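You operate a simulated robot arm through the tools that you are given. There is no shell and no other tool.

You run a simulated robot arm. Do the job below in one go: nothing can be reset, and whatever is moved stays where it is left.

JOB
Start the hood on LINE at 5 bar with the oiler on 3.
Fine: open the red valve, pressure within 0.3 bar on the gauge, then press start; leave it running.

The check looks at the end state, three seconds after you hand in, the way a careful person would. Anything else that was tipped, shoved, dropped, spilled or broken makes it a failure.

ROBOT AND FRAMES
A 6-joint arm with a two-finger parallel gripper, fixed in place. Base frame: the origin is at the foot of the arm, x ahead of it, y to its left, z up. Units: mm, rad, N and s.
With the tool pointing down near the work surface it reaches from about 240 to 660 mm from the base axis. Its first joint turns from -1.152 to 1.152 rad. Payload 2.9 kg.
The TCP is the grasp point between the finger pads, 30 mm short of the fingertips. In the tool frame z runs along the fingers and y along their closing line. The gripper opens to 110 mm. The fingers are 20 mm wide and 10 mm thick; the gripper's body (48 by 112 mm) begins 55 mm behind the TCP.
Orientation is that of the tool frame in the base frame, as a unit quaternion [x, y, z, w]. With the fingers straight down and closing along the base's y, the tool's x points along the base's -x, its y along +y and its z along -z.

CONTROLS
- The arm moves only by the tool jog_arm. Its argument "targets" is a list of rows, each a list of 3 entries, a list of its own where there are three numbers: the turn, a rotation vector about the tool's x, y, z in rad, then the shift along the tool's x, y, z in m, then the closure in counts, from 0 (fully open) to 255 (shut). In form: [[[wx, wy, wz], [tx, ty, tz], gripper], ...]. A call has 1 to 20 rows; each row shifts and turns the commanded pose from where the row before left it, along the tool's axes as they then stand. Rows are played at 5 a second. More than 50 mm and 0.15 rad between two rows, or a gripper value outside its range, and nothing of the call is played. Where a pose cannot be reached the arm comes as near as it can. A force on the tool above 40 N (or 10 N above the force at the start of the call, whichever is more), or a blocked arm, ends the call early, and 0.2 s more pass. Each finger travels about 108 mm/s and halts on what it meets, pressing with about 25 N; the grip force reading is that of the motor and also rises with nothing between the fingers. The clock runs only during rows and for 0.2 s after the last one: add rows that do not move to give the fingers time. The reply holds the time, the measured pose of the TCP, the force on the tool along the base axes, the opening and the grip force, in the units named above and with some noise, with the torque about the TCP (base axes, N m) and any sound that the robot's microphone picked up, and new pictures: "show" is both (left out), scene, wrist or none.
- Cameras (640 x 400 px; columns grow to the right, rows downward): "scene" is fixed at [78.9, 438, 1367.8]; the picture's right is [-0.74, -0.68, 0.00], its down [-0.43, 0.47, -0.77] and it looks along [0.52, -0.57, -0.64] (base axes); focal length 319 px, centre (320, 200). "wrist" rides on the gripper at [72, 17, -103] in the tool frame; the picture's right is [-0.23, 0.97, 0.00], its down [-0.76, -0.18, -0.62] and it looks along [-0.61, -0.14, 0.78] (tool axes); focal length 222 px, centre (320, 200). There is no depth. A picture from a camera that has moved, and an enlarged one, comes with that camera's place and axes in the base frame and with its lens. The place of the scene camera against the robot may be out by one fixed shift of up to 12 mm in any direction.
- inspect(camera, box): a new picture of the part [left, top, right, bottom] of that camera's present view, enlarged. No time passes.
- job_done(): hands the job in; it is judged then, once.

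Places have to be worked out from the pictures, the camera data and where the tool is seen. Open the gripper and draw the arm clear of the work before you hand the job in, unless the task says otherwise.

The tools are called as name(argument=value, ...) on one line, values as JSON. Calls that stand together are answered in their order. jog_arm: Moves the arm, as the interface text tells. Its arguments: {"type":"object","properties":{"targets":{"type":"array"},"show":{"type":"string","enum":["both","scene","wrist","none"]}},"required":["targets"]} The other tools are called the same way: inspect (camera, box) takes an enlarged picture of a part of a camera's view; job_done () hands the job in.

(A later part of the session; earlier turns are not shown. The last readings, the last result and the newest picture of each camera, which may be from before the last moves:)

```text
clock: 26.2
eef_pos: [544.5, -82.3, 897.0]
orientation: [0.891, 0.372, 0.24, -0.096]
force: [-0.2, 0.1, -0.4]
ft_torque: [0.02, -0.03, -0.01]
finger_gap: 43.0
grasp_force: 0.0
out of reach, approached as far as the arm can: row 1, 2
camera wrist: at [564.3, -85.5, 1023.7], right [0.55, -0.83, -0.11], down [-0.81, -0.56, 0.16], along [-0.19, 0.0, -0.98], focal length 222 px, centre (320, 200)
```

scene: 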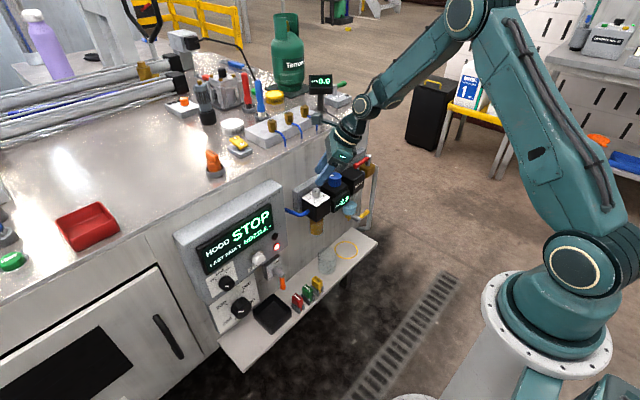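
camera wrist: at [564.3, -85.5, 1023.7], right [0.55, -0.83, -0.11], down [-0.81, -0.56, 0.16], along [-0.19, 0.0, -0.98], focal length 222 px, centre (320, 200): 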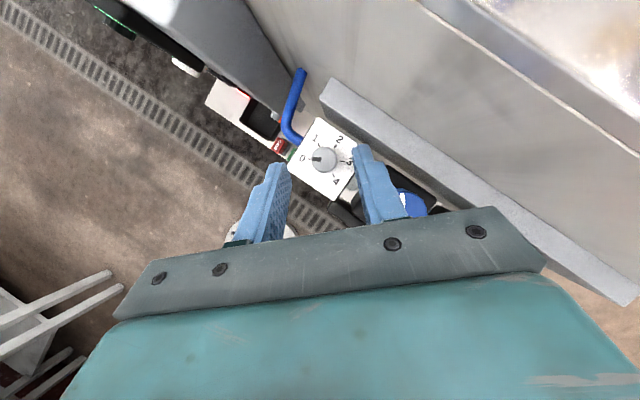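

The tool is right over the oiler knob at the attitude I planned, and the knob axis re-measures as ≈(558, -67). I'll lower so the fingertips straddle the knob just above its plate.

jog_arm(targets=[[[0, 0, 0], [-0.0066, -0.0005, 0.0162], 155], [[0, 0, 0], [-0.0066, -0.0005, 0.0162], 155], [[0, 0, 0], [-0.0066, -0.0006, 0.0161], 155], [[0, 0, 0], [0, 0, 0], 155]])

inspect(camera="scene", box=[290, 150, 370, 200])

inspect(camera="wrist", box=[240, 100, 400, 200])

```text
clock: 27.2
eef_pos: [552.9, -78.2, 845.7]
orientation: [0.892, 0.372, 0.24, -0.095]
force: [0.2, -0.2, 0.0]
ft_torque: [0.01, 0.05, 0.0]
finger_gap: 43.0
grasp_force: 0.1
camera wrist: at [569.8, -81.5, 971.7], right [0.55, -0.83, -0.11], down [-0.81, -0.56, 0.16], along [-0.19, 0.0, -0.98], focal length 222 px, centre (320, 200)
```

scene: 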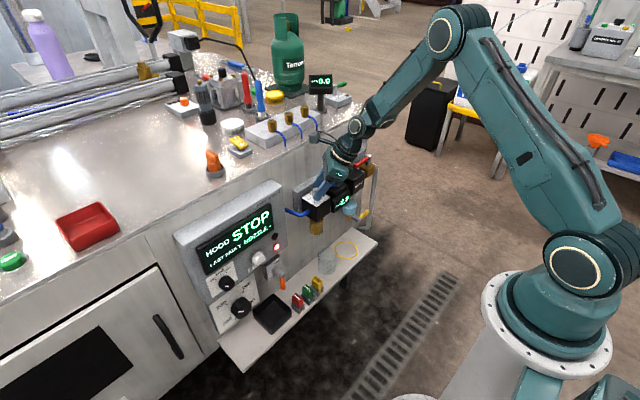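
wrist: 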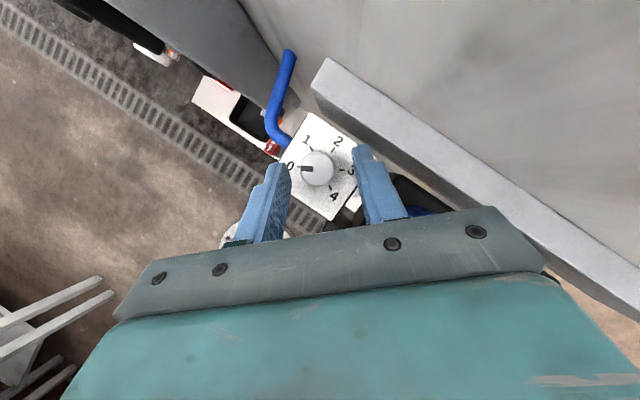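

```text
8.00 times, centred on (330, 175) of scene
camera zoom: at [78.9, 438.0, 1367.8], right [-0.74, -0.68, 0.0], down [-0.43, 0.47, -0.77], along [0.52, -0.57, -0.64], focal length 2553 px, centre (240, 400)
```

zoom: 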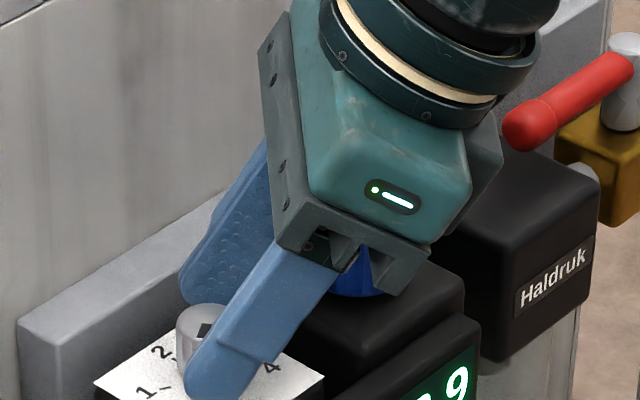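

```text
4.00 times, centred on (320, 150) of wrist
camera zoom: at [569.8, -81.5, 971.7], right [0.55, -0.83, -0.11], down [-0.81, -0.56, 0.16], along [-0.19, 0.0, -0.98], focal length 888 px, centre (320, 400)
```

zoom: 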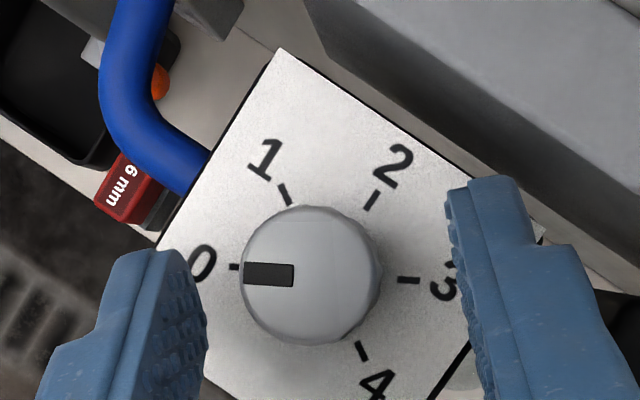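

The fingertips straddle the knob with no contact force, and the knob is within about 1 mm of the finger mid-line. I'll close on it.

jog_arm(targets=[[[0, 0, 0], [0, 0, 0], 255], [[0, 0, 0], [0, 0, 0], 255], [[0, 0, 0], [0, 0, 0], 255]], show="wrist")

```text
clock: 28.0
eef_pos: [549.6, -77.7, 844.6]
orientation: [0.891, 0.373, 0.239, -0.098]
force: [-7.8, 5.4, 2.8]
ft_torque: [0.7, 0.12, 0.12]
finger_gap: 21.1
grasp_force: 45.0
camera wrist: at [569.2, -80.7, 971.5], right [0.55, -0.83, -0.11], down [-0.81, -0.56, 0.16], along [-0.19, 0.0, -0.98], focal length 222 px, centre (320, 200)
```

wrist: 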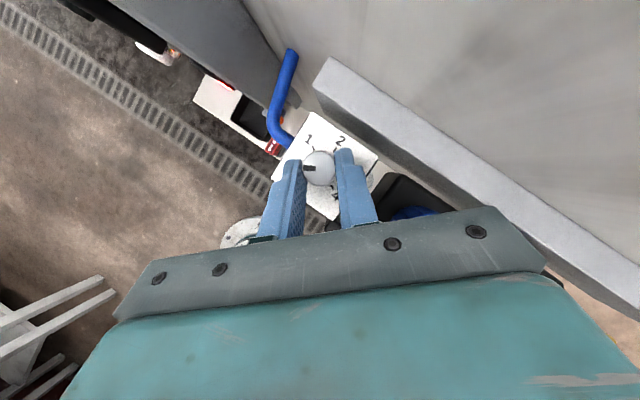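

Gripped at 21 mm with a small sideways load that indicates about 1 mm offset. I'll start turning clockwise about the knob axis, about 30° first, to see that the knob follows.

jog_arm(targets=[[[0, 0, 0], [0, -0.001, 0], 255], [[-0.0525, 0, 0.0909], [0, -0.0012, 0], 255], [[-0.0525, 0, 0.0909], [0, -0.0012, 0], 255], [[-0.0525, 0, 0.0909], [0, -0.0012, 0], 255], [[-0.0525, 0, 0.0909], [0, -0.0012, 0], 255], [[-0.0525, 0, 0.0909], [0, -0.0012, 0], 255]])

inspect(camera="wrist", box=[240, 100, 400, 200])

inspect(camera="scene", box=[290, 160, 370, 210])

```text
clock: 29.4
eef_pos: [544.4, -73.7, 846.0]
orientation: [0.957, 0.128, 0.259, -0.031]
force: [24.4, 12.8, -22.3]
ft_torque: [0.48, -0.36, 0.05]
finger_gap: 21.3
grasp_force: 45.1
camera wrist: at [559.9, -85.3, 972.4], right [0.06, -0.99, -0.11], down [-0.98, -0.08, 0.15], along [-0.16, 0.1, -0.98], focal length 222 px, centre (320, 200)
```

scene: 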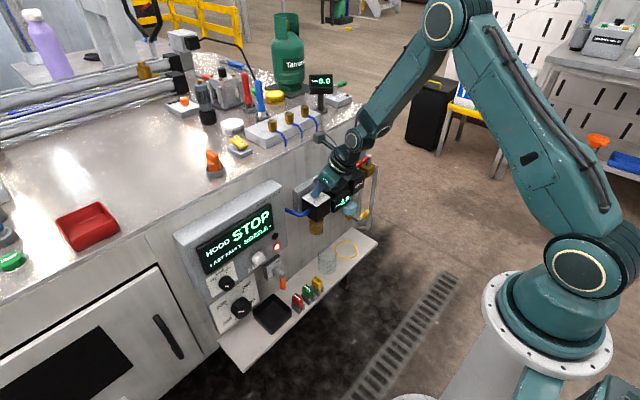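
wrist: 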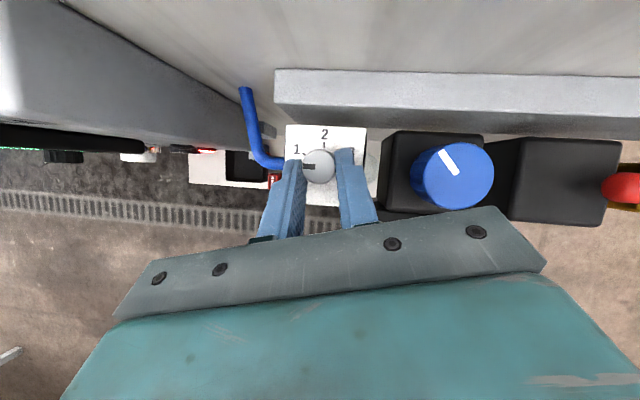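

```text
4.00 times, centred on (320, 150) of wrist
camera zoom: at [559.9, -85.3, 972.4], right [0.06, -0.99, -0.11], down [-0.98, -0.08, 0.15], along [-0.16, 0.1, -0.98], focal length 888 px, centre (320, 400)
```

zoom: 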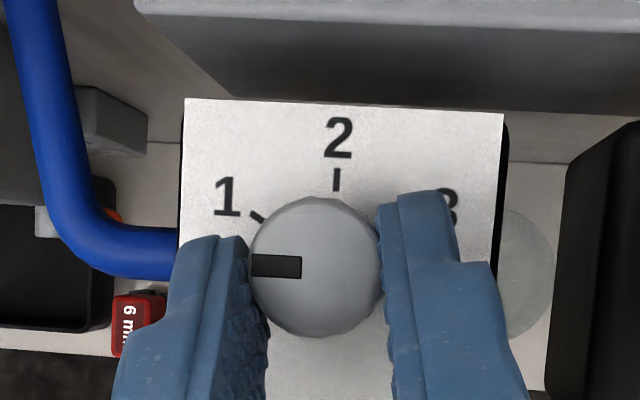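

```text
8.00 times, centred on (330, 185) of scene
camera zoom: at [79.9, 438.2, 1367.7], right [-0.74, -0.68, 0.0], down [-0.43, 0.47, -0.77], along [0.52, -0.57, -0.64], focal length 2553 px, centre (240, 320)
```

zoom: 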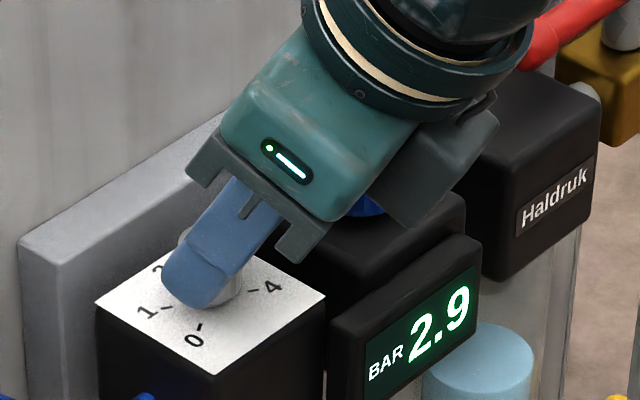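

The knob is following (pointer has left 0, now about halfway to 1), but a pull of ~33 N has built along the tool axis. I'll relieve it with a small forward shift before continuing.

jog_arm(targets=[[[0, 0, 0], [0.0005, -0.0005, 0.0015], 255], [[0, 0, 0], [0.0005, 0, 0.001], 255]], show="none")

```text
clock: 30.0
eef_pos: [546.6, -73.5, 847.1]
orientation: [0.957, 0.128, 0.26, -0.031]
force: [-9.7, 6.6, 15.2]
ft_torque: [0.88, -0.76, 0.1]
finger_gap: 21.2
grasp_force: 45.0
```

The stiffness is about 20 N/mm, so I'll take back a bit of that shift and continue the turn with a small axial compensation per step.

jog_arm(targets=[[[0, 0, 0], [0, -0.0005, -0.0008], 255], [[-0.0525, 0, 0.0909], [0, -0.0013, 0.0003], 255], [[-0.0525, 0, 0.0909], [0, -0.0013, 0.0003], 255], [[-0.0525, 0, 0.0909], [0, -0.0013, 0.0003], 255], [[-0.0525, 0, 0.0909], [0, -0.0013, 0.0003], 255], [[-0.0525, 0, 0.0909], [0, -0.0013, 0.0003], 255]], show="none")

inspect(camera="wrist", box=[240, 100, 400, 200])

```text
clock: 31.0
eef_pos: [544.0, -69.2, 845.0]
orientation: [0.964, -0.008, 0.266, -0.002]
force: [-3.5, 2.8, 2.9]
ft_torque: [-0.5, -0.47, 0.02]
finger_gap: 21.5
grasp_force: 45.1
out of reach, approached as far as the arm can: row 4, 5
stopped in row 5: the force on the tool passed its limit at 44 N (the readings are from after the stop); the commanded pose is now the measured one
```

```text
4.00 times, centred on (320, 150) of wrist
camera zoom: at [554.3, -87.3, 971.6], right [-0.21, -0.97, -0.12], down [-0.97, 0.19, 0.15], along [-0.12, 0.15, -0.98], focal length 888 px, centre (320, 400)
```

zoom: 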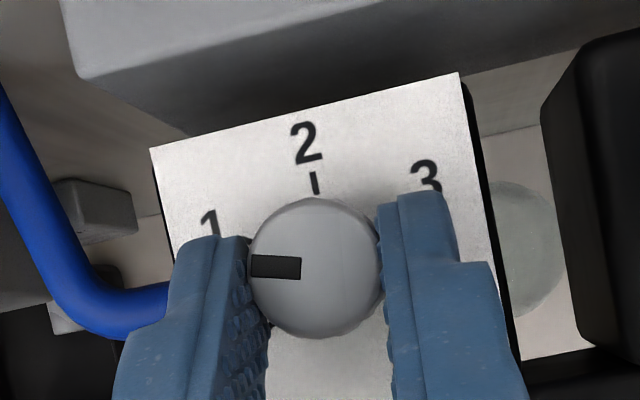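

The wrist hit a joint limit near straight-ahead, so in this attitude I can turn from about +60° down to 0°. The knob has turned 45° with no slip; I'll open, swing back 60° counter-clockwise around the knob, and regrip for the next stroke.

jog_arm(targets=[[[0, 0, 0], [0, 0, 0], 155], [[0, 0, 0], [0, 0, 0], 155], [[0.0539, 0, -0.0902], [0, 0.0014, 0], 155], [[0.0539, 0, -0.0902], [0, 0.0014, 0], 155], [[0.0539, 0, -0.0902], [0, 0.0014, 0], 155], [[0.0539, 0, -0.0902], [0, 0.0014, 0], 155], [[0.0539, 0, -0.0902], [0, 0.0014, 0], 155], [[0.0539, 0, -0.0902], [0, 0.0014, 0], 155], [[0.0539, 0, -0.0902], [0, 0.0014, 0], 155], [[0.0539, 0, -0.0902], [0, 0.0014, 0], 155], [[0.0539, 0, -0.0902], [0, 0.0014, 0], 155], [[0.0539, 0, -0.0902], [0, 0.0014, 0], 155]])

inspect(camera="wrist", box=[240, 100, 400, 200])

```text
clock: 33.6
eef_pos: [551.9, -82.2, 844.7]
orientation: [0.837, 0.475, 0.234, -0.136]
force: [0.2, -0.4, 0.7]
ft_torque: [-0.01, 0.03, 0.01]
finger_gap: 43.2
grasp_force: 0.0
camera wrist: at [570.5, -83.2, 971.3], right [0.74, -0.66, -0.12], down [-0.65, -0.75, 0.14], along [-0.18, -0.02, -0.98], focal length 222 px, centre (320, 200)
```

scene: 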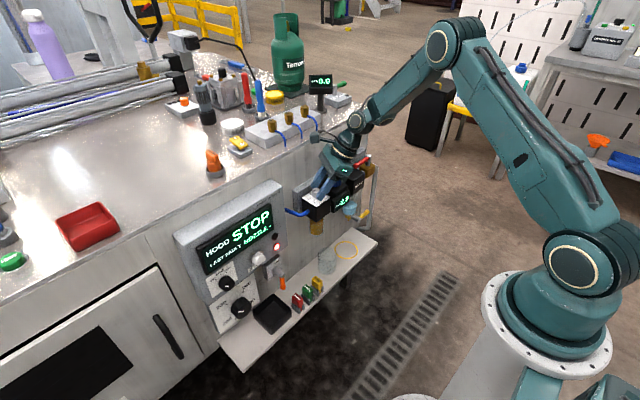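
wrist: 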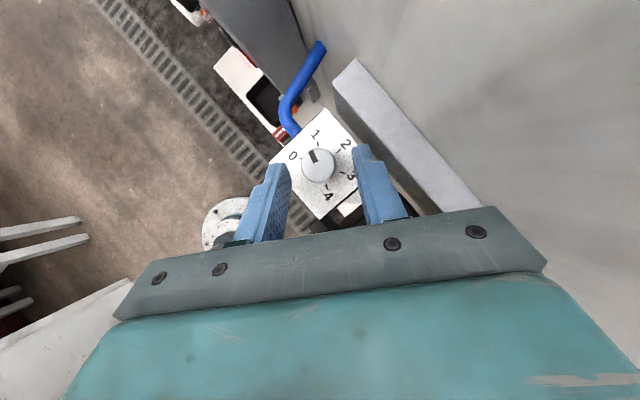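

```text
4.00 times, centred on (320, 150) of wrist
camera zoom: at [570.5, -83.2, 971.3], right [0.74, -0.66, -0.12], down [-0.65, -0.75, 0.14], along [-0.18, -0.02, -0.98], focal length 888 px, centre (320, 400)
```

zoom: 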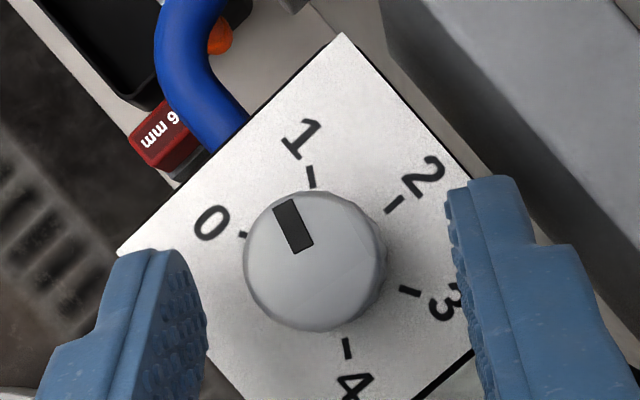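

Pointer now sits at about 0.7 (42° turned), with 138° to go. I'll close and turn clockwise in two halves, checking the force.

jog_arm(targets=[[[0, 0, 0], [0, 0, 0], 255], [[0, 0, 0], [0, 0, 0], 255], [[-0.0518, 0, 0.0848], [0, -0.0014, 0.0001], 255], [[-0.0518, 0, 0.0848], [0, -0.0014, 0.0001], 255], [[-0.0518, 0, 0.0848], [0, -0.0014, 0.0001], 255], [[-0.0518, 0, 0.0848], [0, -0.0014, 0.0001], 255], [[-0.0518, 0, 0.0848], [0, -0.0014, 0.0001], 255]], show="none")

```text
clock: 35.2
eef_pos: [545.9, -78.0, 844.8]
orientation: [0.929, 0.256, 0.258, -0.073]
force: [-14.2, 1.1, 11.3]
ft_torque: [0.12, -0.19, 0.12]
finger_gap: 21.2
grasp_force: 45.0
```

Force is modest (~16 N against the tool axis). I'll relieve it slightly and finish the stroke.

jog_arm(targets=[[[0, 0, 0], [0, 0, -0.0006], 255], [[-0.0518, 0, 0.0848], [0, -0.0014, 0], 255], [[-0.0518, 0, 0.0848], [0, -0.0014, 0], 255], [[-0.0518, 0, 0.0848], [0, -0.0014, 0], 255], [[-0.0518, 0, 0.0848], [0, -0.0014, 0], 255], [[-0.0518, 0, 0.0848], [0, -0.0014, 0], 255]], show="none")

inspect(camera="wrist", box=[240, 100, 400, 200])

```text
clock: 36.6
eef_pos: [544.8, -71.2, 845.7]
orientation: [0.963, 0.02, 0.268, -0.006]
force: [7.9, 7.0, -17.3]
ft_torque: [-0.02, 0.34, 0.07]
finger_gap: 21.0
grasp_force: 45.5
```

```text
4.00 times, centred on (320, 150) of wrist
camera zoom: at [553.5, -86.6, 971.5], right [-0.15, -0.98, -0.12], down [-0.98, 0.14, 0.14], along [-0.12, 0.14, -0.98], focal length 888 px, centre (320, 400)
```

zoom: 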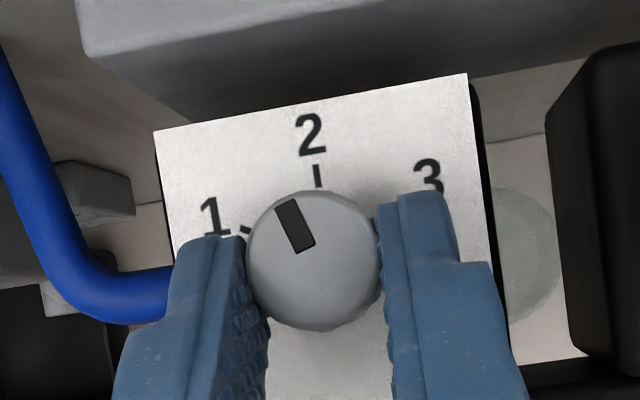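

Pointer is now near 1.7. I'll open, swing back 60° and regrip for the third stroke.

jog_arm(targets=[[[0, 0, 0], [0, 0, 0], 155], [[0, 0, 0], [0, 0, 0], 155], [[0.0542, 0, -0.0899], [0, 0.00145, 0], 155], [[0.0542, 0, -0.0899], [0, 0.00145, 0], 155], [[0.0542, 0, -0.0899], [0, 0.00145, 0], 155], [[0.0542, 0, -0.0899], [0, 0.00145, 0], 155], [[0.0542, 0, -0.0899], [0, 0.00145, 0], 155], [[0.0542, 0, -0.0899], [0, 0.00145, 0], 155], [[0.0542, 0, -0.0899], [0, 0.00145, 0], 155], [[0.0542, 0, -0.0899], [0, 0.00145, 0], 155], [[0.0542, 0, -0.0899], [0, 0.00145, 0], 155], [[0.0542, 0, -0.0899], [0, 0.00145, 0], 155]], show="none")

inspect(camera="wrist", box=[240, 100, 400, 200])

```text
clock: 39.2
eef_pos: [550.1, -82.9, 845.1]
orientation: [0.823, 0.501, 0.228, -0.139]
force: [0.9, 0.5, 0.4]
ft_torque: [0.03, 0.0, 0.01]
finger_gap: 43.1
grasp_force: 0.0
```

```text
4.00 times, centred on (320, 150) of wrist
camera zoom: at [569.5, -82.7, 971.5], right [0.78, -0.62, -0.12], down [-0.61, -0.78, 0.14], along [-0.18, -0.04, -0.98], focal length 888 px, centre (320, 400)
```

zoom: 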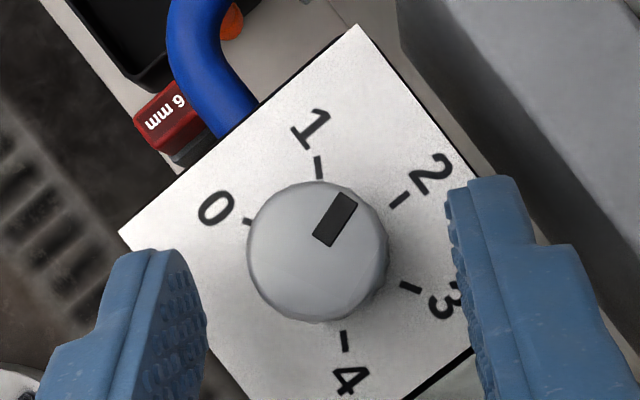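

Pointer at about 1.64, so 81° remain. I'll do another 60° stroke, then a final short one.

jog_arm(targets=[[[0, 0, 0], [0, 0, 0], 255], [[0, 0, 0], [0, 0, 0], 255], [[-0.0541, 0, 0.09], [0, -0.0014, 0.0001], 255], [[-0.0541, 0, 0.09], [0, -0.0014, 0.0001], 255], [[-0.0541, 0, 0.09], [0, -0.0014, 0.0001], 255], [[-0.0541, 0, 0.09], [0, -0.0014, 0.0001], 255], [[-0.0541, 0, 0.09], [0, -0.0014, 0.0001], 255]], show="none")

```text
clock: 40.8
eef_pos: [545.2, -78.1, 844.7]
orientation: [0.925, 0.268, 0.258, -0.076]
force: [-5.3, -2.9, 7.7]
ft_torque: [0.52, -1.01, 0.01]
finger_gap: 21.1
grasp_force: 44.6
```

Force stays low. Finishing the stroke.

jog_arm(targets=[[[0, 0, 0], [0, 0, -0.0003], 255], [[-0.0541, 0, 0.09], [0, -0.0014, 0], 255], [[-0.0541, 0, 0.09], [0, -0.0014, 0], 255], [[-0.0541, 0, 0.09], [0, -0.0014, 0], 255], [[-0.0541, 0, 0.09], [0, -0.0014, 0], 255], [[-0.0541, 0, 0.09], [0, -0.0014, 0], 255]], show="none")

inspect(camera="wrist", box=[240, 100, 400, 200])

```text
clock: 42.2
eef_pos: [543.2, -70.7, 844.3]
orientation: [0.963, 0.02, 0.268, -0.007]
force: [-4.5, 7.9, 15.3]
ft_torque: [-0.03, 1.05, 0.13]
finger_gap: 21.3
grasp_force: 45.6
```

```text
4.00 times, centred on (320, 150) of wrist
camera zoom: at [552.0, -86.9, 971.4], right [-0.15, -0.98, -0.12], down [-0.98, 0.14, 0.14], along [-0.12, 0.14, -0.98], focal length 888 px, centre (320, 400)
```

zoom: 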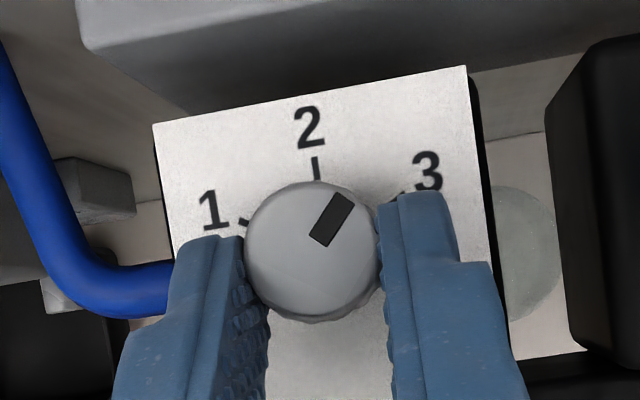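

Pointer is around 2.65–2.75 now. I'll open, swing back about 36°, and measure precisely before the last short turn.

jog_arm(targets=[[[0, 0, 0], [0, 0, 0], 155], [[0, 0, 0], [0, 0, 0], 155], [[0.0542, 0, -0.0899], [0, 0.00145, 0], 155], [[0.0542, 0, -0.0899], [0, 0.00145, 0], 155], [[0.0542, 0, -0.0899], [0, 0.00145, 0], 155], [[0.0542, 0, -0.0899], [0, 0.00145, 0], 155], [[0.0542, 0, -0.0899], [0, 0.00145, 0], 155], [[0.0542, 0, -0.0899], [0, 0.00145, 0], 155]], show="none")

inspect(camera="wrist", box=[270, 115, 366, 175])

```text
clock: 44.0
eef_pos: [545.9, -79.6, 845.8]
orientation: [0.909, 0.318, 0.253, -0.09]
force: [0.3, 0.3, -0.2]
ft_torque: [0.03, 0.01, -0.02]
finger_gap: 43.3
grasp_force: 0.0
```

```text
6.67 times, centred on (318, 145) of wrist
camera zoom: at [562.8, -86.8, 971.3], right [0.45, -0.88, -0.12], down [-0.87, -0.47, 0.14], along [-0.18, 0.04, -0.98], focal length 1481 px, centre (333, 567)
```

zoom: 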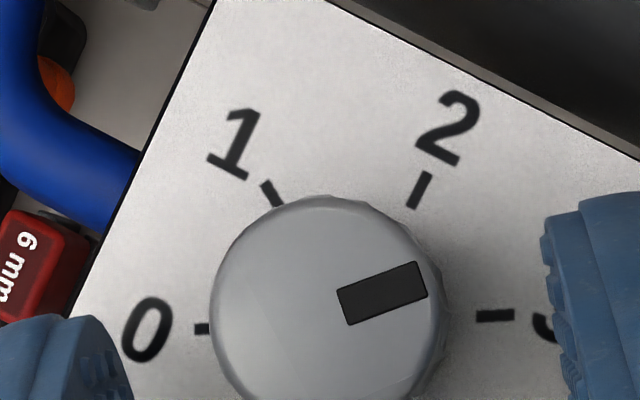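

The pointer is about 17° short of the 3 tick. I'll grip and turn 17° clockwise.

jog_arm(targets=[[[0, 0, 0], [0, 0, 0], 255], [[0, 0, 0], [0, 0, 0], 255], [[-0.0511, 0, 0.0849], [0, -0.0014, 0], 255], [[-0.0511, 0, 0.0849], [0, -0.0014, 0], 255], [[-0.0511, 0, 0.0849], [0, -0.0014, 0], 255], [[0, 0, 0], [0, 0, 0], 255], [[0, 0, 0], [0, 0, 0], 155], [[0, 0, 0], [0, 0, 0], 155]], show="none")

inspect(camera="wrist", box=[270, 115, 366, 175])

inspect(camera="scene", box=[300, 175, 364, 215])

```text
clock: 45.8
eef_pos: [542.7, -75.9, 844.8]
orientation: [0.947, 0.179, 0.263, -0.051]
force: [-0.6, -0.6, -0.7]
ft_torque: [0.01, 0.02, 0.02]
finger_gap: 42.9
grasp_force: 0.1
```

```text
6.67 times, centred on (318, 145) of wrist
camera zoom: at [557.1, -88.5, 971.6], right [0.17, -0.98, -0.12], down [-0.97, -0.19, 0.14], along [-0.16, 0.09, -0.98], focal length 1481 px, centre (333, 567)
```

zoom: 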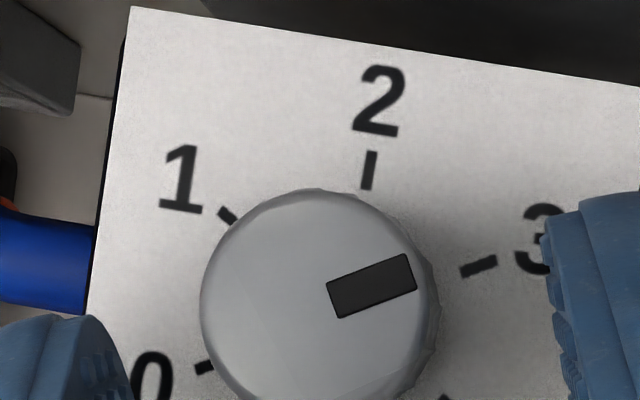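

```text
10.00 times, centred on (332, 195) of scene
camera zoom: at [78.9, 438.0, 1367.8], right [-0.74, -0.68, 0.0], down [-0.43, 0.47, -0.77], along [0.52, -0.57, -0.64], focal length 3191 px, centre (200, 250)
```

zoom: 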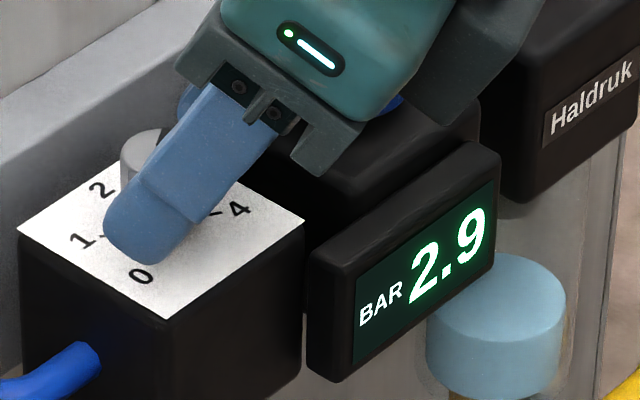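

Pointer is aligned with 3 (20.4° versus the tick line at 20.1°), so the oiler is done; the gauge reads 2.9. Now I'll lift off and move above the blue regulator knob, swinging to the start of a stroke.

jog_arm(targets=[[[0, 0, 0], [0.0155, 0, -0.0257], 116], [[0, 0, 0], [0.0155, 0, -0.0257], 116], [[0, 0, 0], [-0.0123, 0.0368, -0.0076], 116], [[0, 0, 0], [-0.0123, 0.0368, -0.0076], 116], [[0.0572, 0, -0.0952], [0, 0, 0], 116], [[0.0572, 0, -0.0952], [0, 0, 0], 116], [[0.0572, 0, -0.0952], [0, 0, 0], 116], [[0.0572, 0, -0.0952], [0, 0, 0], 116], [[0.0572, 0, -0.0952], [0, 0, 0], 116], [[0.0572, 0, -0.0952], [0, 0, 0], 116]])

inspect(camera="wrist", box=[240, 90, 400, 190])

inspect(camera="scene", box=[290, 150, 380, 210])

```text
clock: 48.0
eef_pos: [543.0, -155.2, 904.8]
orientation: [0.836, 0.479, 0.232, -0.134]
force: [0.0, 0.3, 0.3]
ft_torque: [-0.01, -0.04, 0.0]
finger_gap: 60.0
grasp_force: 0.0
camera wrist: at [561.9, -155.6, 1031.4], right [0.74, -0.66, -0.12], down [-0.65, -0.75, 0.14], along [-0.18, -0.03, -0.98], focal length 222 px, centre (320, 200)
```

scene: 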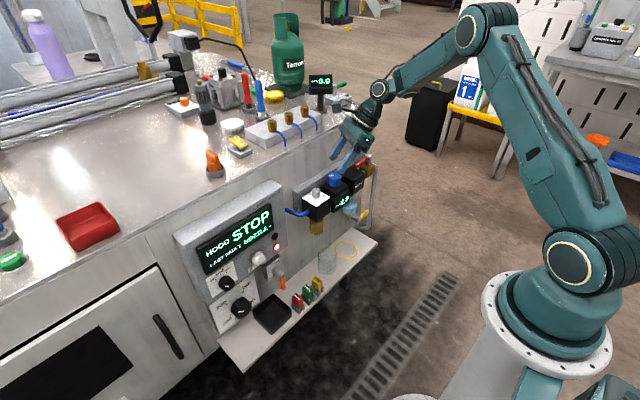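
wrist: 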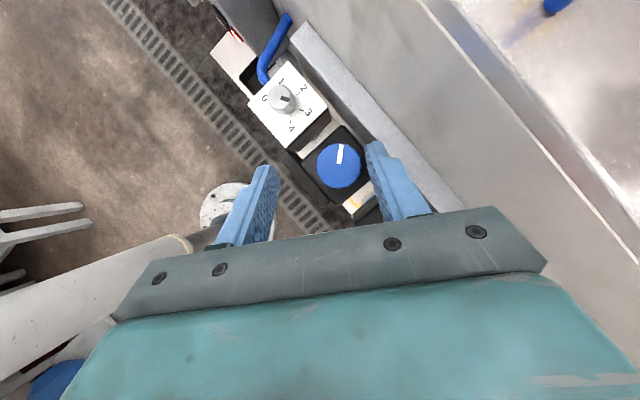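

```text
4.00 times, centred on (320, 140) of wrist
camera zoom: at [561.9, -155.6, 1031.4], right [0.74, -0.66, -0.12], down [-0.65, -0.75, 0.14], along [-0.18, -0.03, -0.98], focal length 888 px, centre (320, 440)
```

zoom: 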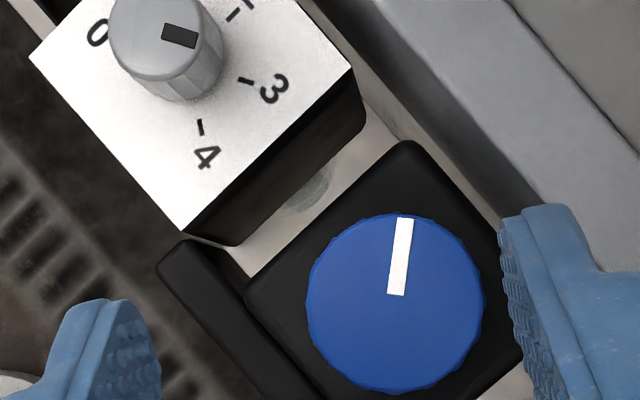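

```text
6.67 times, centred on (335, 180) of scene
camera zoom: at [78.9, 438.0, 1367.8], right [-0.74, -0.68, 0.0], down [-0.43, 0.47, -0.77], along [0.52, -0.57, -0.64], focal length 2127 px, centre (220, 333)
```

zoom: 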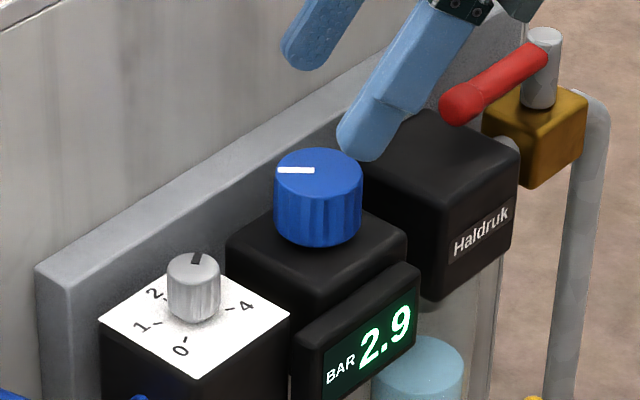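

The blue knob axis is at ≈(558, -149), 37 mm across, spanning z≈816–840; its marker and the 2.9 reading are my references. I'll descend to straddle it and close.

jog_arm(targets=[[[0, 0, 0], [-0.0096, 0.0037, 0.0156], 116], [[0, 0, 0], [-0.0096, 0.0037, 0.0156], 116], [[0, 0, 0], [-0.0092, 0.0036, 0.015], 116], [[0, 0, 0], [0, 0, 0], 116]])

inspect(camera="wrist", box=[240, 100, 400, 200])

inspect(camera="scene", box=[290, 150, 380, 210])

```text
clock: 49.0
eef_pos: [552.3, -160.7, 850.7]
orientation: [0.836, 0.478, 0.232, -0.134]
force: [-0.4, 0.4, -0.2]
ft_torque: [0.01, 0.02, -0.01]
finger_gap: 60.1
grasp_force: 0.2
camera wrist: at [571.1, -161.5, 977.7], right [0.74, -0.66, -0.12], down [-0.65, -0.75, 0.14], along [-0.18, -0.03, -0.98], focal length 222 px, centre (320, 200)
```

scene: 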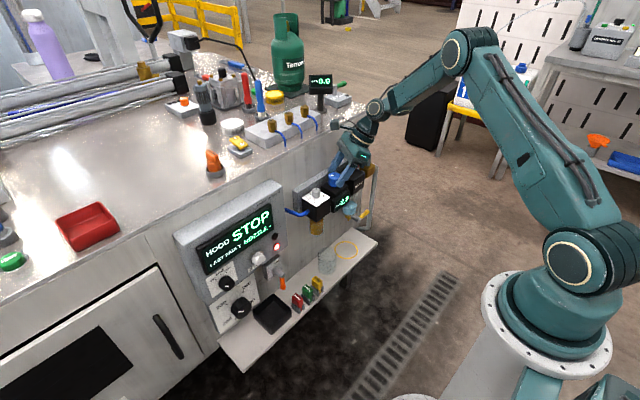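
wrist: 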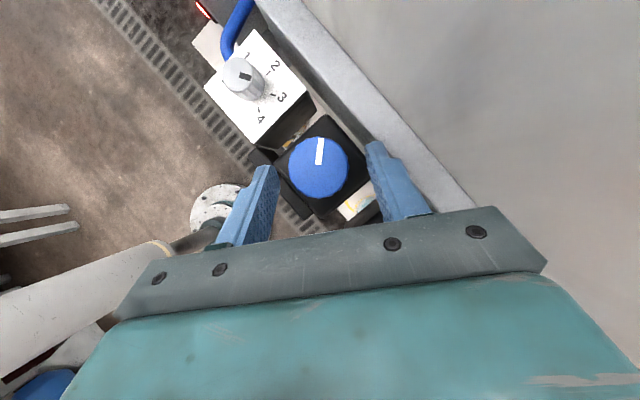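

```text
4.00 times, centred on (320, 150) of wrist
camera zoom: at [571.1, -161.5, 977.7], right [0.74, -0.66, -0.12], down [-0.65, -0.75, 0.14], along [-0.18, -0.03, -0.98], focal length 888 px, centre (320, 400)
```

zoom: 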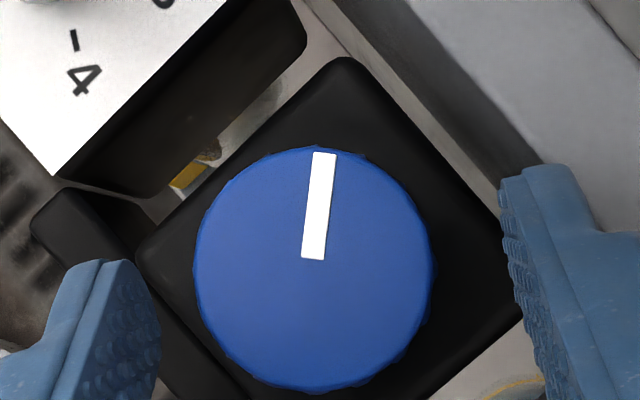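

```text
6.67 times, centred on (335, 180) of scene
camera zoom: at [78.9, 438.0, 1367.8], right [-0.74, -0.68, 0.0], down [-0.43, 0.47, -0.77], along [0.52, -0.57, -0.64], focal length 2127 px, centre (220, 333)
```

zoom: 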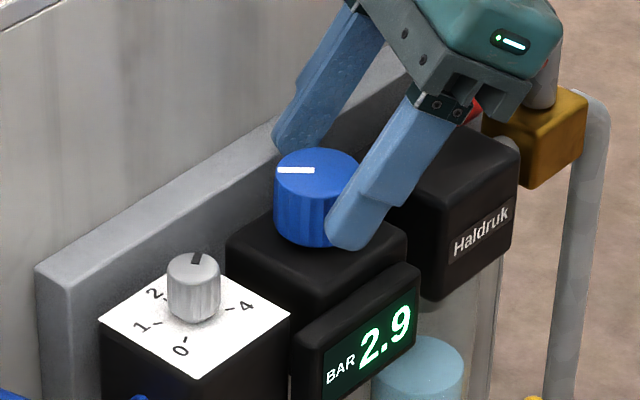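

Well centred (lateral offset about 0). I'll close and make a first 17° clockwise turn to see how the gauge responds.

jog_arm(targets=[[[0, 0, 0], [0, 0, 0], 255], [[0, 0, 0], [0, 0, 0], 255], [[0, 0, 0], [0, 0, 0], 255], [[-0.0516, 0, 0.0857], [0, -0.00125, 0], 255], [[-0.0516, 0, 0.0857], [0, -0.00125, 0], 255], [[-0.0516, 0, 0.0857], [0, -0.00125, 0], 255], [[0, 0, 0], [0, 0, 0], 255]], show="none")

inspect(camera="wrist", box=[240, 100, 400, 200])

inspect(camera="scene", box=[290, 150, 380, 210])

```text
clock: 50.6
eef_pos: [548.1, -159.4, 851.0]
orientation: [0.899, 0.348, 0.249, -0.099]
force: [-7.5, 5.0, -0.1]
ft_torque: [0.45, -0.06, 0.12]
finger_gap: 36.7
grasp_force: 44.5
```

```text
4.00 times, centred on (320, 150) of wrist
camera zoom: at [566.8, -164.7, 977.7], right [0.51, -0.85, -0.12], down [-0.84, -0.53, 0.14], along [-0.18, 0.03, -0.98], focal length 888 px, centre (320, 400)
```

zoom: 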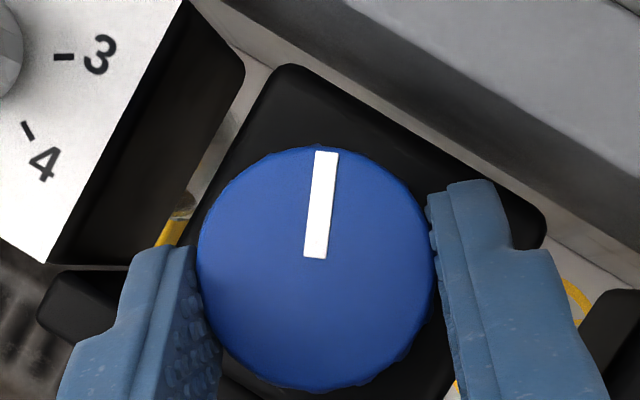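

```text
6.67 times, centred on (335, 180) of scene
camera zoom: at [78.7, 438.1, 1367.8], right [-0.74, -0.68, 0.0], down [-0.43, 0.47, -0.77], along [0.52, -0.57, -0.64], focal length 2127 px, centre (220, 333)
```

zoom: 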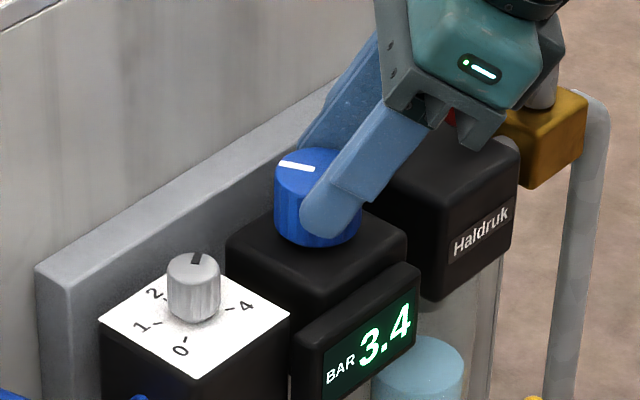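

Clockwise raises it: 2.9 → 3.4 for 17°, so about 55° more is needed. I'll turn another 37° in this stroke.

jog_arm(targets=[[[-0.0516, 0, 0.0857], [0, -0.0014, 0], 255], [[-0.0516, 0, 0.0857], [0, -0.0013, 0], 255], [[-0.0516, 0, 0.0857], [0, -0.0013, 0], 255], [[-0.0516, 0, 0.0857], [0, -0.0013, 0], 255], [[-0.0516, 0, 0.0857], [0, -0.0013, 0], 255], [[-0.0516, 0, 0.0857], [0, -0.0013, 0], 255], [[-0.026, 0, 0.043], [0, -0.0006, 0], 255], [[0, 0, 0], [0, 0, 0], 255]], show="none")

inspect(camera="wrist", box=[240, 100, 400, 200])

inspect(camera="scene", box=[290, 150, 380, 210])

```text
clock: 52.4
eef_pos: [544.8, -151.8, 851.8]
orientation: [0.962, 0.043, 0.268, -0.013]
force: [1.8, 6.4, 3.9]
ft_torque: [0.26, -0.06, 0.07]
finger_gap: 36.8
grasp_force: 44.9
```

```text
4.00 times, centred on (320, 150) of wrist
camera zoom: at [555.4, -166.7, 977.7], right [-0.11, -0.99, -0.12], down [-0.99, 0.09, 0.14], along [-0.13, 0.13, -0.98], focal length 888 px, centre (320, 400)
```

zoom: 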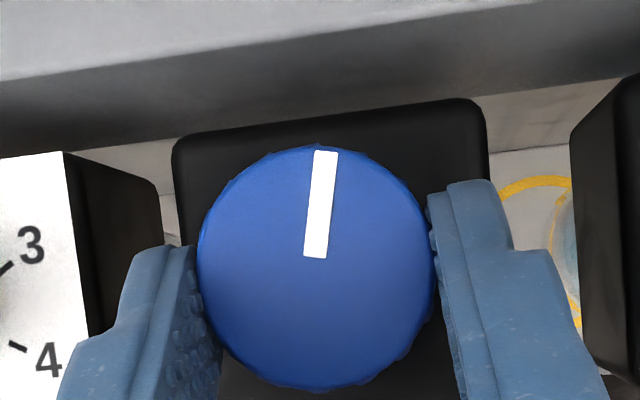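

```text
6.67 times, centred on (335, 180) of scene
camera zoom: at [78.9, 438.2, 1367.7], right [-0.74, -0.68, 0.0], down [-0.43, 0.47, -0.77], along [0.52, -0.57, -0.64], focal length 2127 px, centre (220, 333)
```

zoom: 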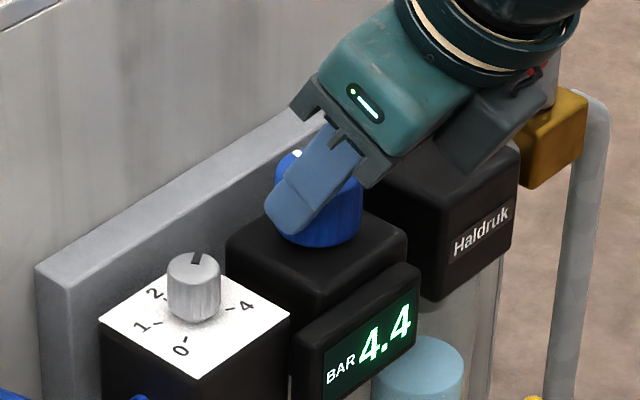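

4.4 bar, so about 21° more. I'll open, swing back ~34°, and regrip, then read the settled gauge before the last turn.

jog_arm(targets=[[[0, 0, 0], [0, 0, 0], 116], [[0, 0, 0], [0, 0, 0], 116], [[0.0516, 0, -0.0857], [0, 0.0013, 0], 116], [[0.0516, 0, -0.0857], [0, 0.0013, 0], 116], [[0.0516, 0, -0.0857], [0, 0.0013, 0], 116], [[0.0516, 0, -0.0857], [0, 0.0013, 0], 116], [[0.0516, 0, -0.0857], [0, 0.0013, 0], 116], [[0.0516, 0, -0.0857], [0, 0.0013, 0], 116], [[0, 0, 0], [0, 0, 0], 255], [[0, 0, 0], [0, 0, 0], 255], [[0, 0, 0], [0, 0, 0], 255]], show="none")

inspect(camera="wrist", box=[240, 100, 400, 200])

inspect(camera="scene", box=[290, 150, 380, 210])

```text
clock: 54.8
eef_pos: [547.9, -158.9, 849.8]
orientation: [0.907, 0.326, 0.252, -0.092]
force: [-7.3, 3.0, 1.6]
ft_torque: [0.15, -0.45, 0.13]
finger_gap: 37.0
grasp_force: 45.5
```

```text
4.00 times, centred on (320, 150) of wrist
camera zoom: at [565.0, -165.9, 977.2], right [0.47, -0.87, -0.12], down [-0.86, -0.48, 0.14], along [-0.18, 0.04, -0.98], focal length 888 px, centre (320, 400)
```

zoom: 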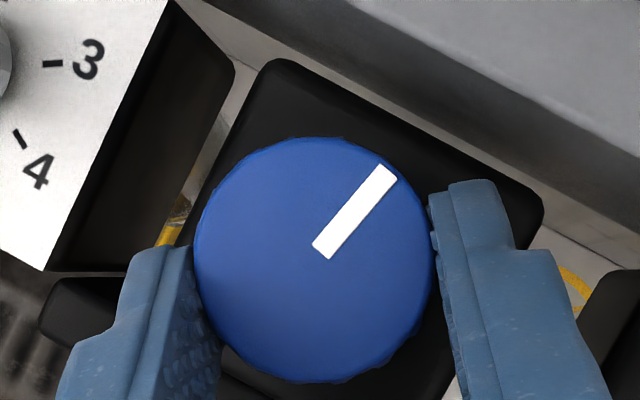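

```text
6.67 times, centred on (335, 180) of scene
camera zoom: at [78.7, 438.1, 1367.8], right [-0.74, -0.68, 0.0], down [-0.43, 0.47, -0.77], along [0.52, -0.57, -0.64], focal length 2127 px, centre (220, 333)
```

zoom: 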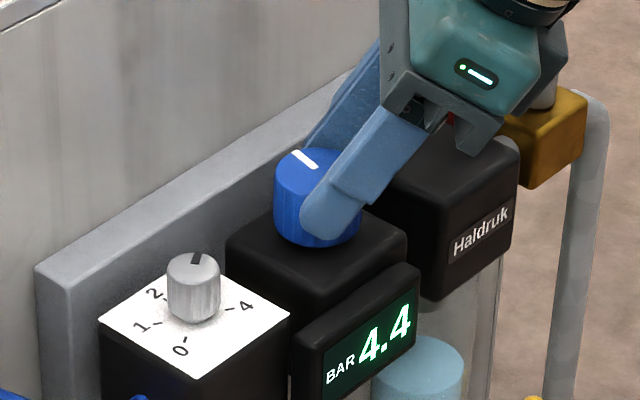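

Steady at 4.4 bar. Turning another 22° clockwise.

jog_arm(targets=[[[-0.049, 0, 0.0814], [0, -0.0013, 0], 255], [[-0.049, 0, 0.0814], [0, -0.0012, 0], 255], [[-0.049, 0, 0.0814], [0, -0.0012, 0], 255], [[-0.049, 0, 0.0814], [0, -0.0012, 0], 255], [[0, 0, 0], [0, 0, 0], 255], [[0, 0, 0], [0, 0, 0], 255]], show="none")

inspect(camera="scene", box=[290, 150, 380, 210])

```text
clock: 56.2
eef_pos: [544.5, -154.7, 852.4]
orientation: [0.952, 0.147, 0.263, -0.042]
force: [-9.9, 6.0, -2.6]
ft_torque: [-0.21, 0.08, 0.11]
finger_gap: 37.3
grasp_force: 44.6
```

```text
6.67 times, centred on (335, 180) of scene
camera zoom: at [78.7, 438.2, 1367.8], right [-0.74, -0.68, 0.0], down [-0.43, 0.47, -0.77], along [0.52, -0.57, -0.64], focal length 2127 px, centre (220, 333)
```

zoom: 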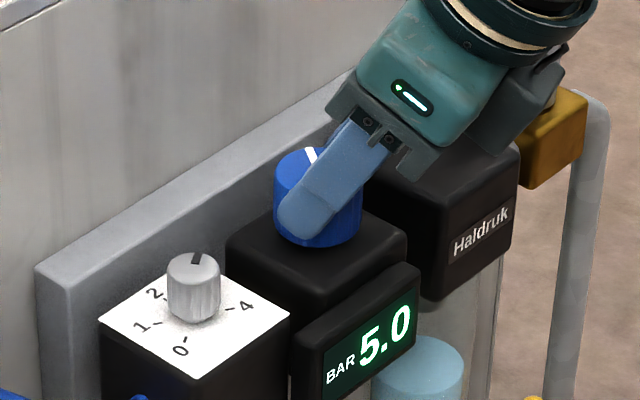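

Gauge reads 5.0 bar and the oiler still points to 3. I'll release, lift clear, pull back, and begin unrolling the tool so the camera faces the panel.

jog_arm(targets=[[[0, 0, 0], [0, 0, 0], 116], [[0, 0, 0], [0, 0, 0], 116], [[0, 0, 0], [0.0205, 0, -0.0342], 116], [[0, 0, 0], [0.0205, 0, -0.0342], 116], [[0, 0, 0], [0.0205, 0, -0.0342], 116], [[0, 0, 0], [-0.03, 0, -0.0175], 116], [[0, 0, 0], [-0.03, 0, -0.0175], 116], [[0, 0, 0], [-0.03, 0, -0.0175], 116]])

inspect(camera="scene", box=[290, 150, 380, 210])

inspect(camera="wrist", box=[200, 60, 440, 210])

```text
clock: 58.0
eef_pos: [444.0, -186.4, 968.5]
orientation: [0.952, 0.148, 0.265, -0.043]
force: [0.2, 0.6, 0.2]
ft_torque: [-0.04, 0.02, 0.04]
finger_gap: 59.9
grasp_force: 0.1
camera wrist: at [457.9, -199.4, 1095.1], right [0.11, -0.99, -0.12], down [-0.98, -0.13, 0.14], along [-0.15, 0.1, -0.98], focal length 222 px, centre (320, 200)
```

scene: 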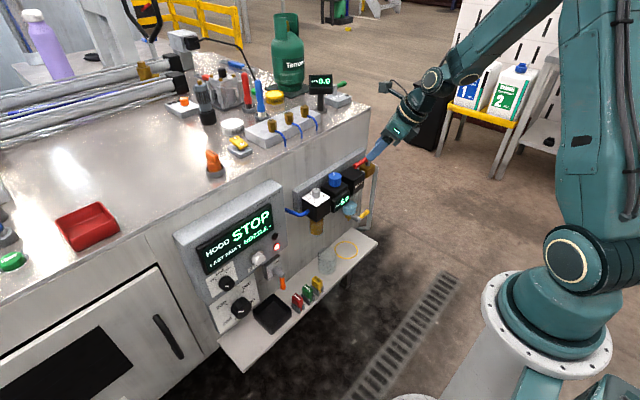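
wrist: 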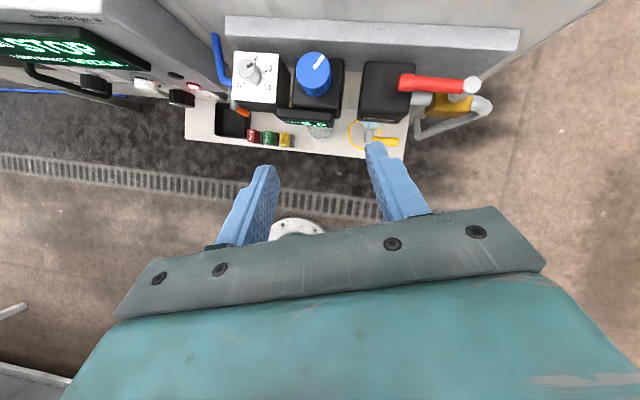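

```text
6.67 times, centred on (335, 180) of scene
camera zoom: at [78.9, 438.0, 1367.8], right [-0.74, -0.68, 0.0], down [-0.43, 0.47, -0.77], along [0.52, -0.57, -0.64], focal length 2127 px, centre (220, 333)
```

zoom: 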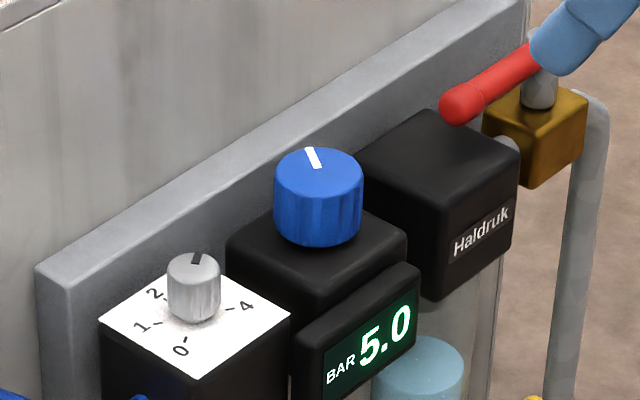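

```text
2.67 times, centred on (320, 135) of wrist
camera zoom: at [457.9, -199.4, 1095.1], right [0.11, -0.99, -0.12], down [-0.98, -0.13, 0.14], along [-0.15, 0.1, -0.98], focal length 592 px, centre (320, 373)
```

zoom: 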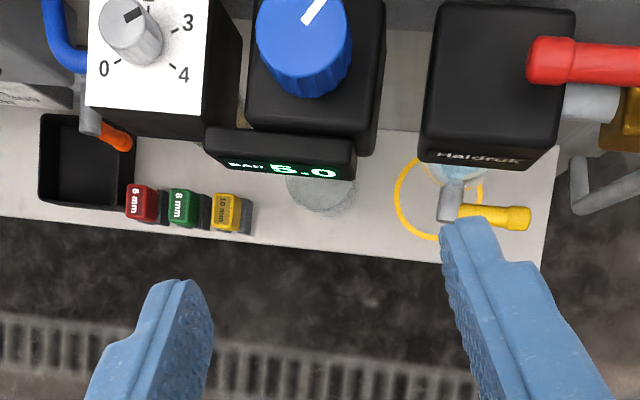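

5.0 bar holds and all settings look right. Now unroll the tool by half a turn in this free space.

jog_arm(targets=[[[0, 0, -0.149], [0, 0, 0], 116], [[0, 0, -0.149], [0, 0, 0], 116], [[0, 0, -0.149], [0, 0, 0], 116], [[0, 0, -0.149], [0, 0, 0], 116], [[0, 0, -0.149], [0, 0, 0], 116], [[0, 0, -0.149], [0, 0, 0], 116], [[0, 0, -0.149], [0, 0, 0], 116], [[0, 0, -0.149], [0, 0, 0], 116], [[0, 0, -0.149], [0, 0, 0], 116], [[0, 0, -0.149], [0, 0, 0], 116], [[0, 0, -0.149], [0, 0, 0], 116], [[0, 0, -0.149], [0, 0, 0], 116], [[0, 0, -0.149], [0, 0, 0], 116], [[0, 0, -0.149], [0, 0, 0], 116], [[0, 0, -0.149], [0, 0, 0], 116], [[0, 0, -0.149], [0, 0, 0], 116], [[0, 0, -0.149], [0, 0, 0], 116], [[0, 0, -0.149], [0, 0, 0], 116], [[0, 0, -0.149], [0, 0, 0], 116], [[0, 0, -0.149], [0, 0, 0], 116]], show="none")

```text
clock: 62.2
eef_pos: [445.8, -186.7, 968.9]
orientation: [-0.072, 0.961, 0.063, 0.26]
force: [0.9, -0.2, 0.1]
ft_torque: [0.0, -0.02, -0.01]
finger_gap: 59.9
grasp_force: 0.1
```

Nearly unrolled. I'll square the tool up, pitch it to 30° below horizontal, and move in front of the hood panel for a frontal look.

jog_arm(targets=[[[0.0458, -0.1293, 0.0156], [0, 0, 0], 116], [[0.0458, -0.1293, 0.0156], [0, 0, 0], 116], [[0.0458, -0.1293, 0.0156], [0, 0, 0], 116], [[0.0458, -0.1293, 0.0156], [0, 0, 0], 116], [[0, 0, 0], [0.0155, 0.0397, 0.0107], 116], [[0, 0, 0], [0.0155, 0.0397, 0.0107], 116], [[0, 0, 0], [0.0155, 0.0397, 0.0107], 116], [[0, 0, 0], [0.0155, 0.0397, 0.0107], 116], [[0, 0, 0], [0.0155, 0.0397, 0.0107], 116], [[0, 0, 0], [0.0155, 0.0397, 0.0107], 116], [[0, 0, 0], [0.0155, 0.0397, 0.0107], 116], [[0, 0, 0], [0.0155, 0.0397, 0.0107], 116], [[0, 0, 0], [0.0155, 0.0397, 0.0107], 116]])

inspect(camera="wrist", box=[220, 0, 540, 200])

```text
clock: 65.0
eef_pos: [459.7, 171.2, 799.6]
orientation: [0.002, 0.866, -0.001, 0.499]
force: [-0.3, 0.2, -0.5]
ft_torque: [-0.02, -0.02, -0.02]
finger_gap: 59.8
grasp_force: 0.0
camera wrist: at [335.2, 189.2, 789.0], right [0.11, 0.97, 0.2], down [-0.16, -0.18, 0.97], along [0.98, -0.14, 0.13], focal length 222 px, centre (320, 200)
```

scene: 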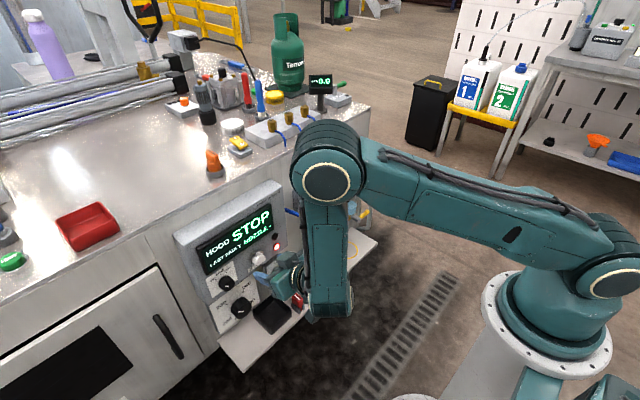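
wrist: 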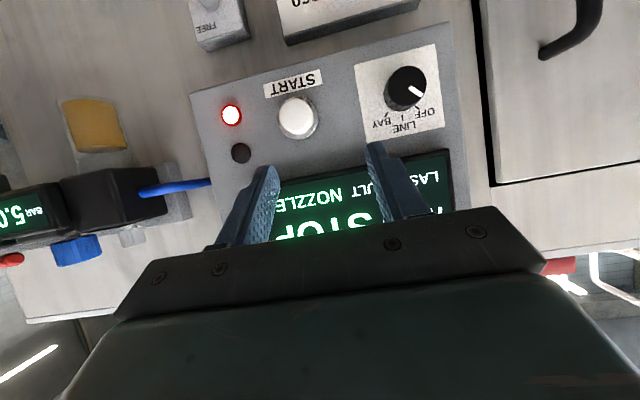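

```text
2.00 times, centred on (380, 100) of wrist
camera zoom: at [335.2, 189.2, 789.0], right [0.11, 0.97, 0.2], down [-0.16, -0.18, 0.97], along [0.98, -0.14, 0.13], focal length 444 px, centre (200, 400)
```

zoom: 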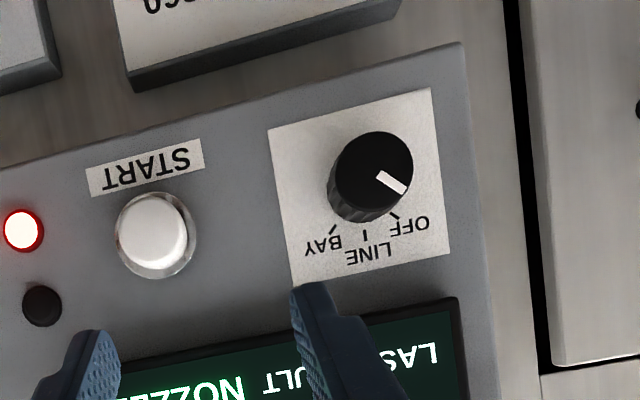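

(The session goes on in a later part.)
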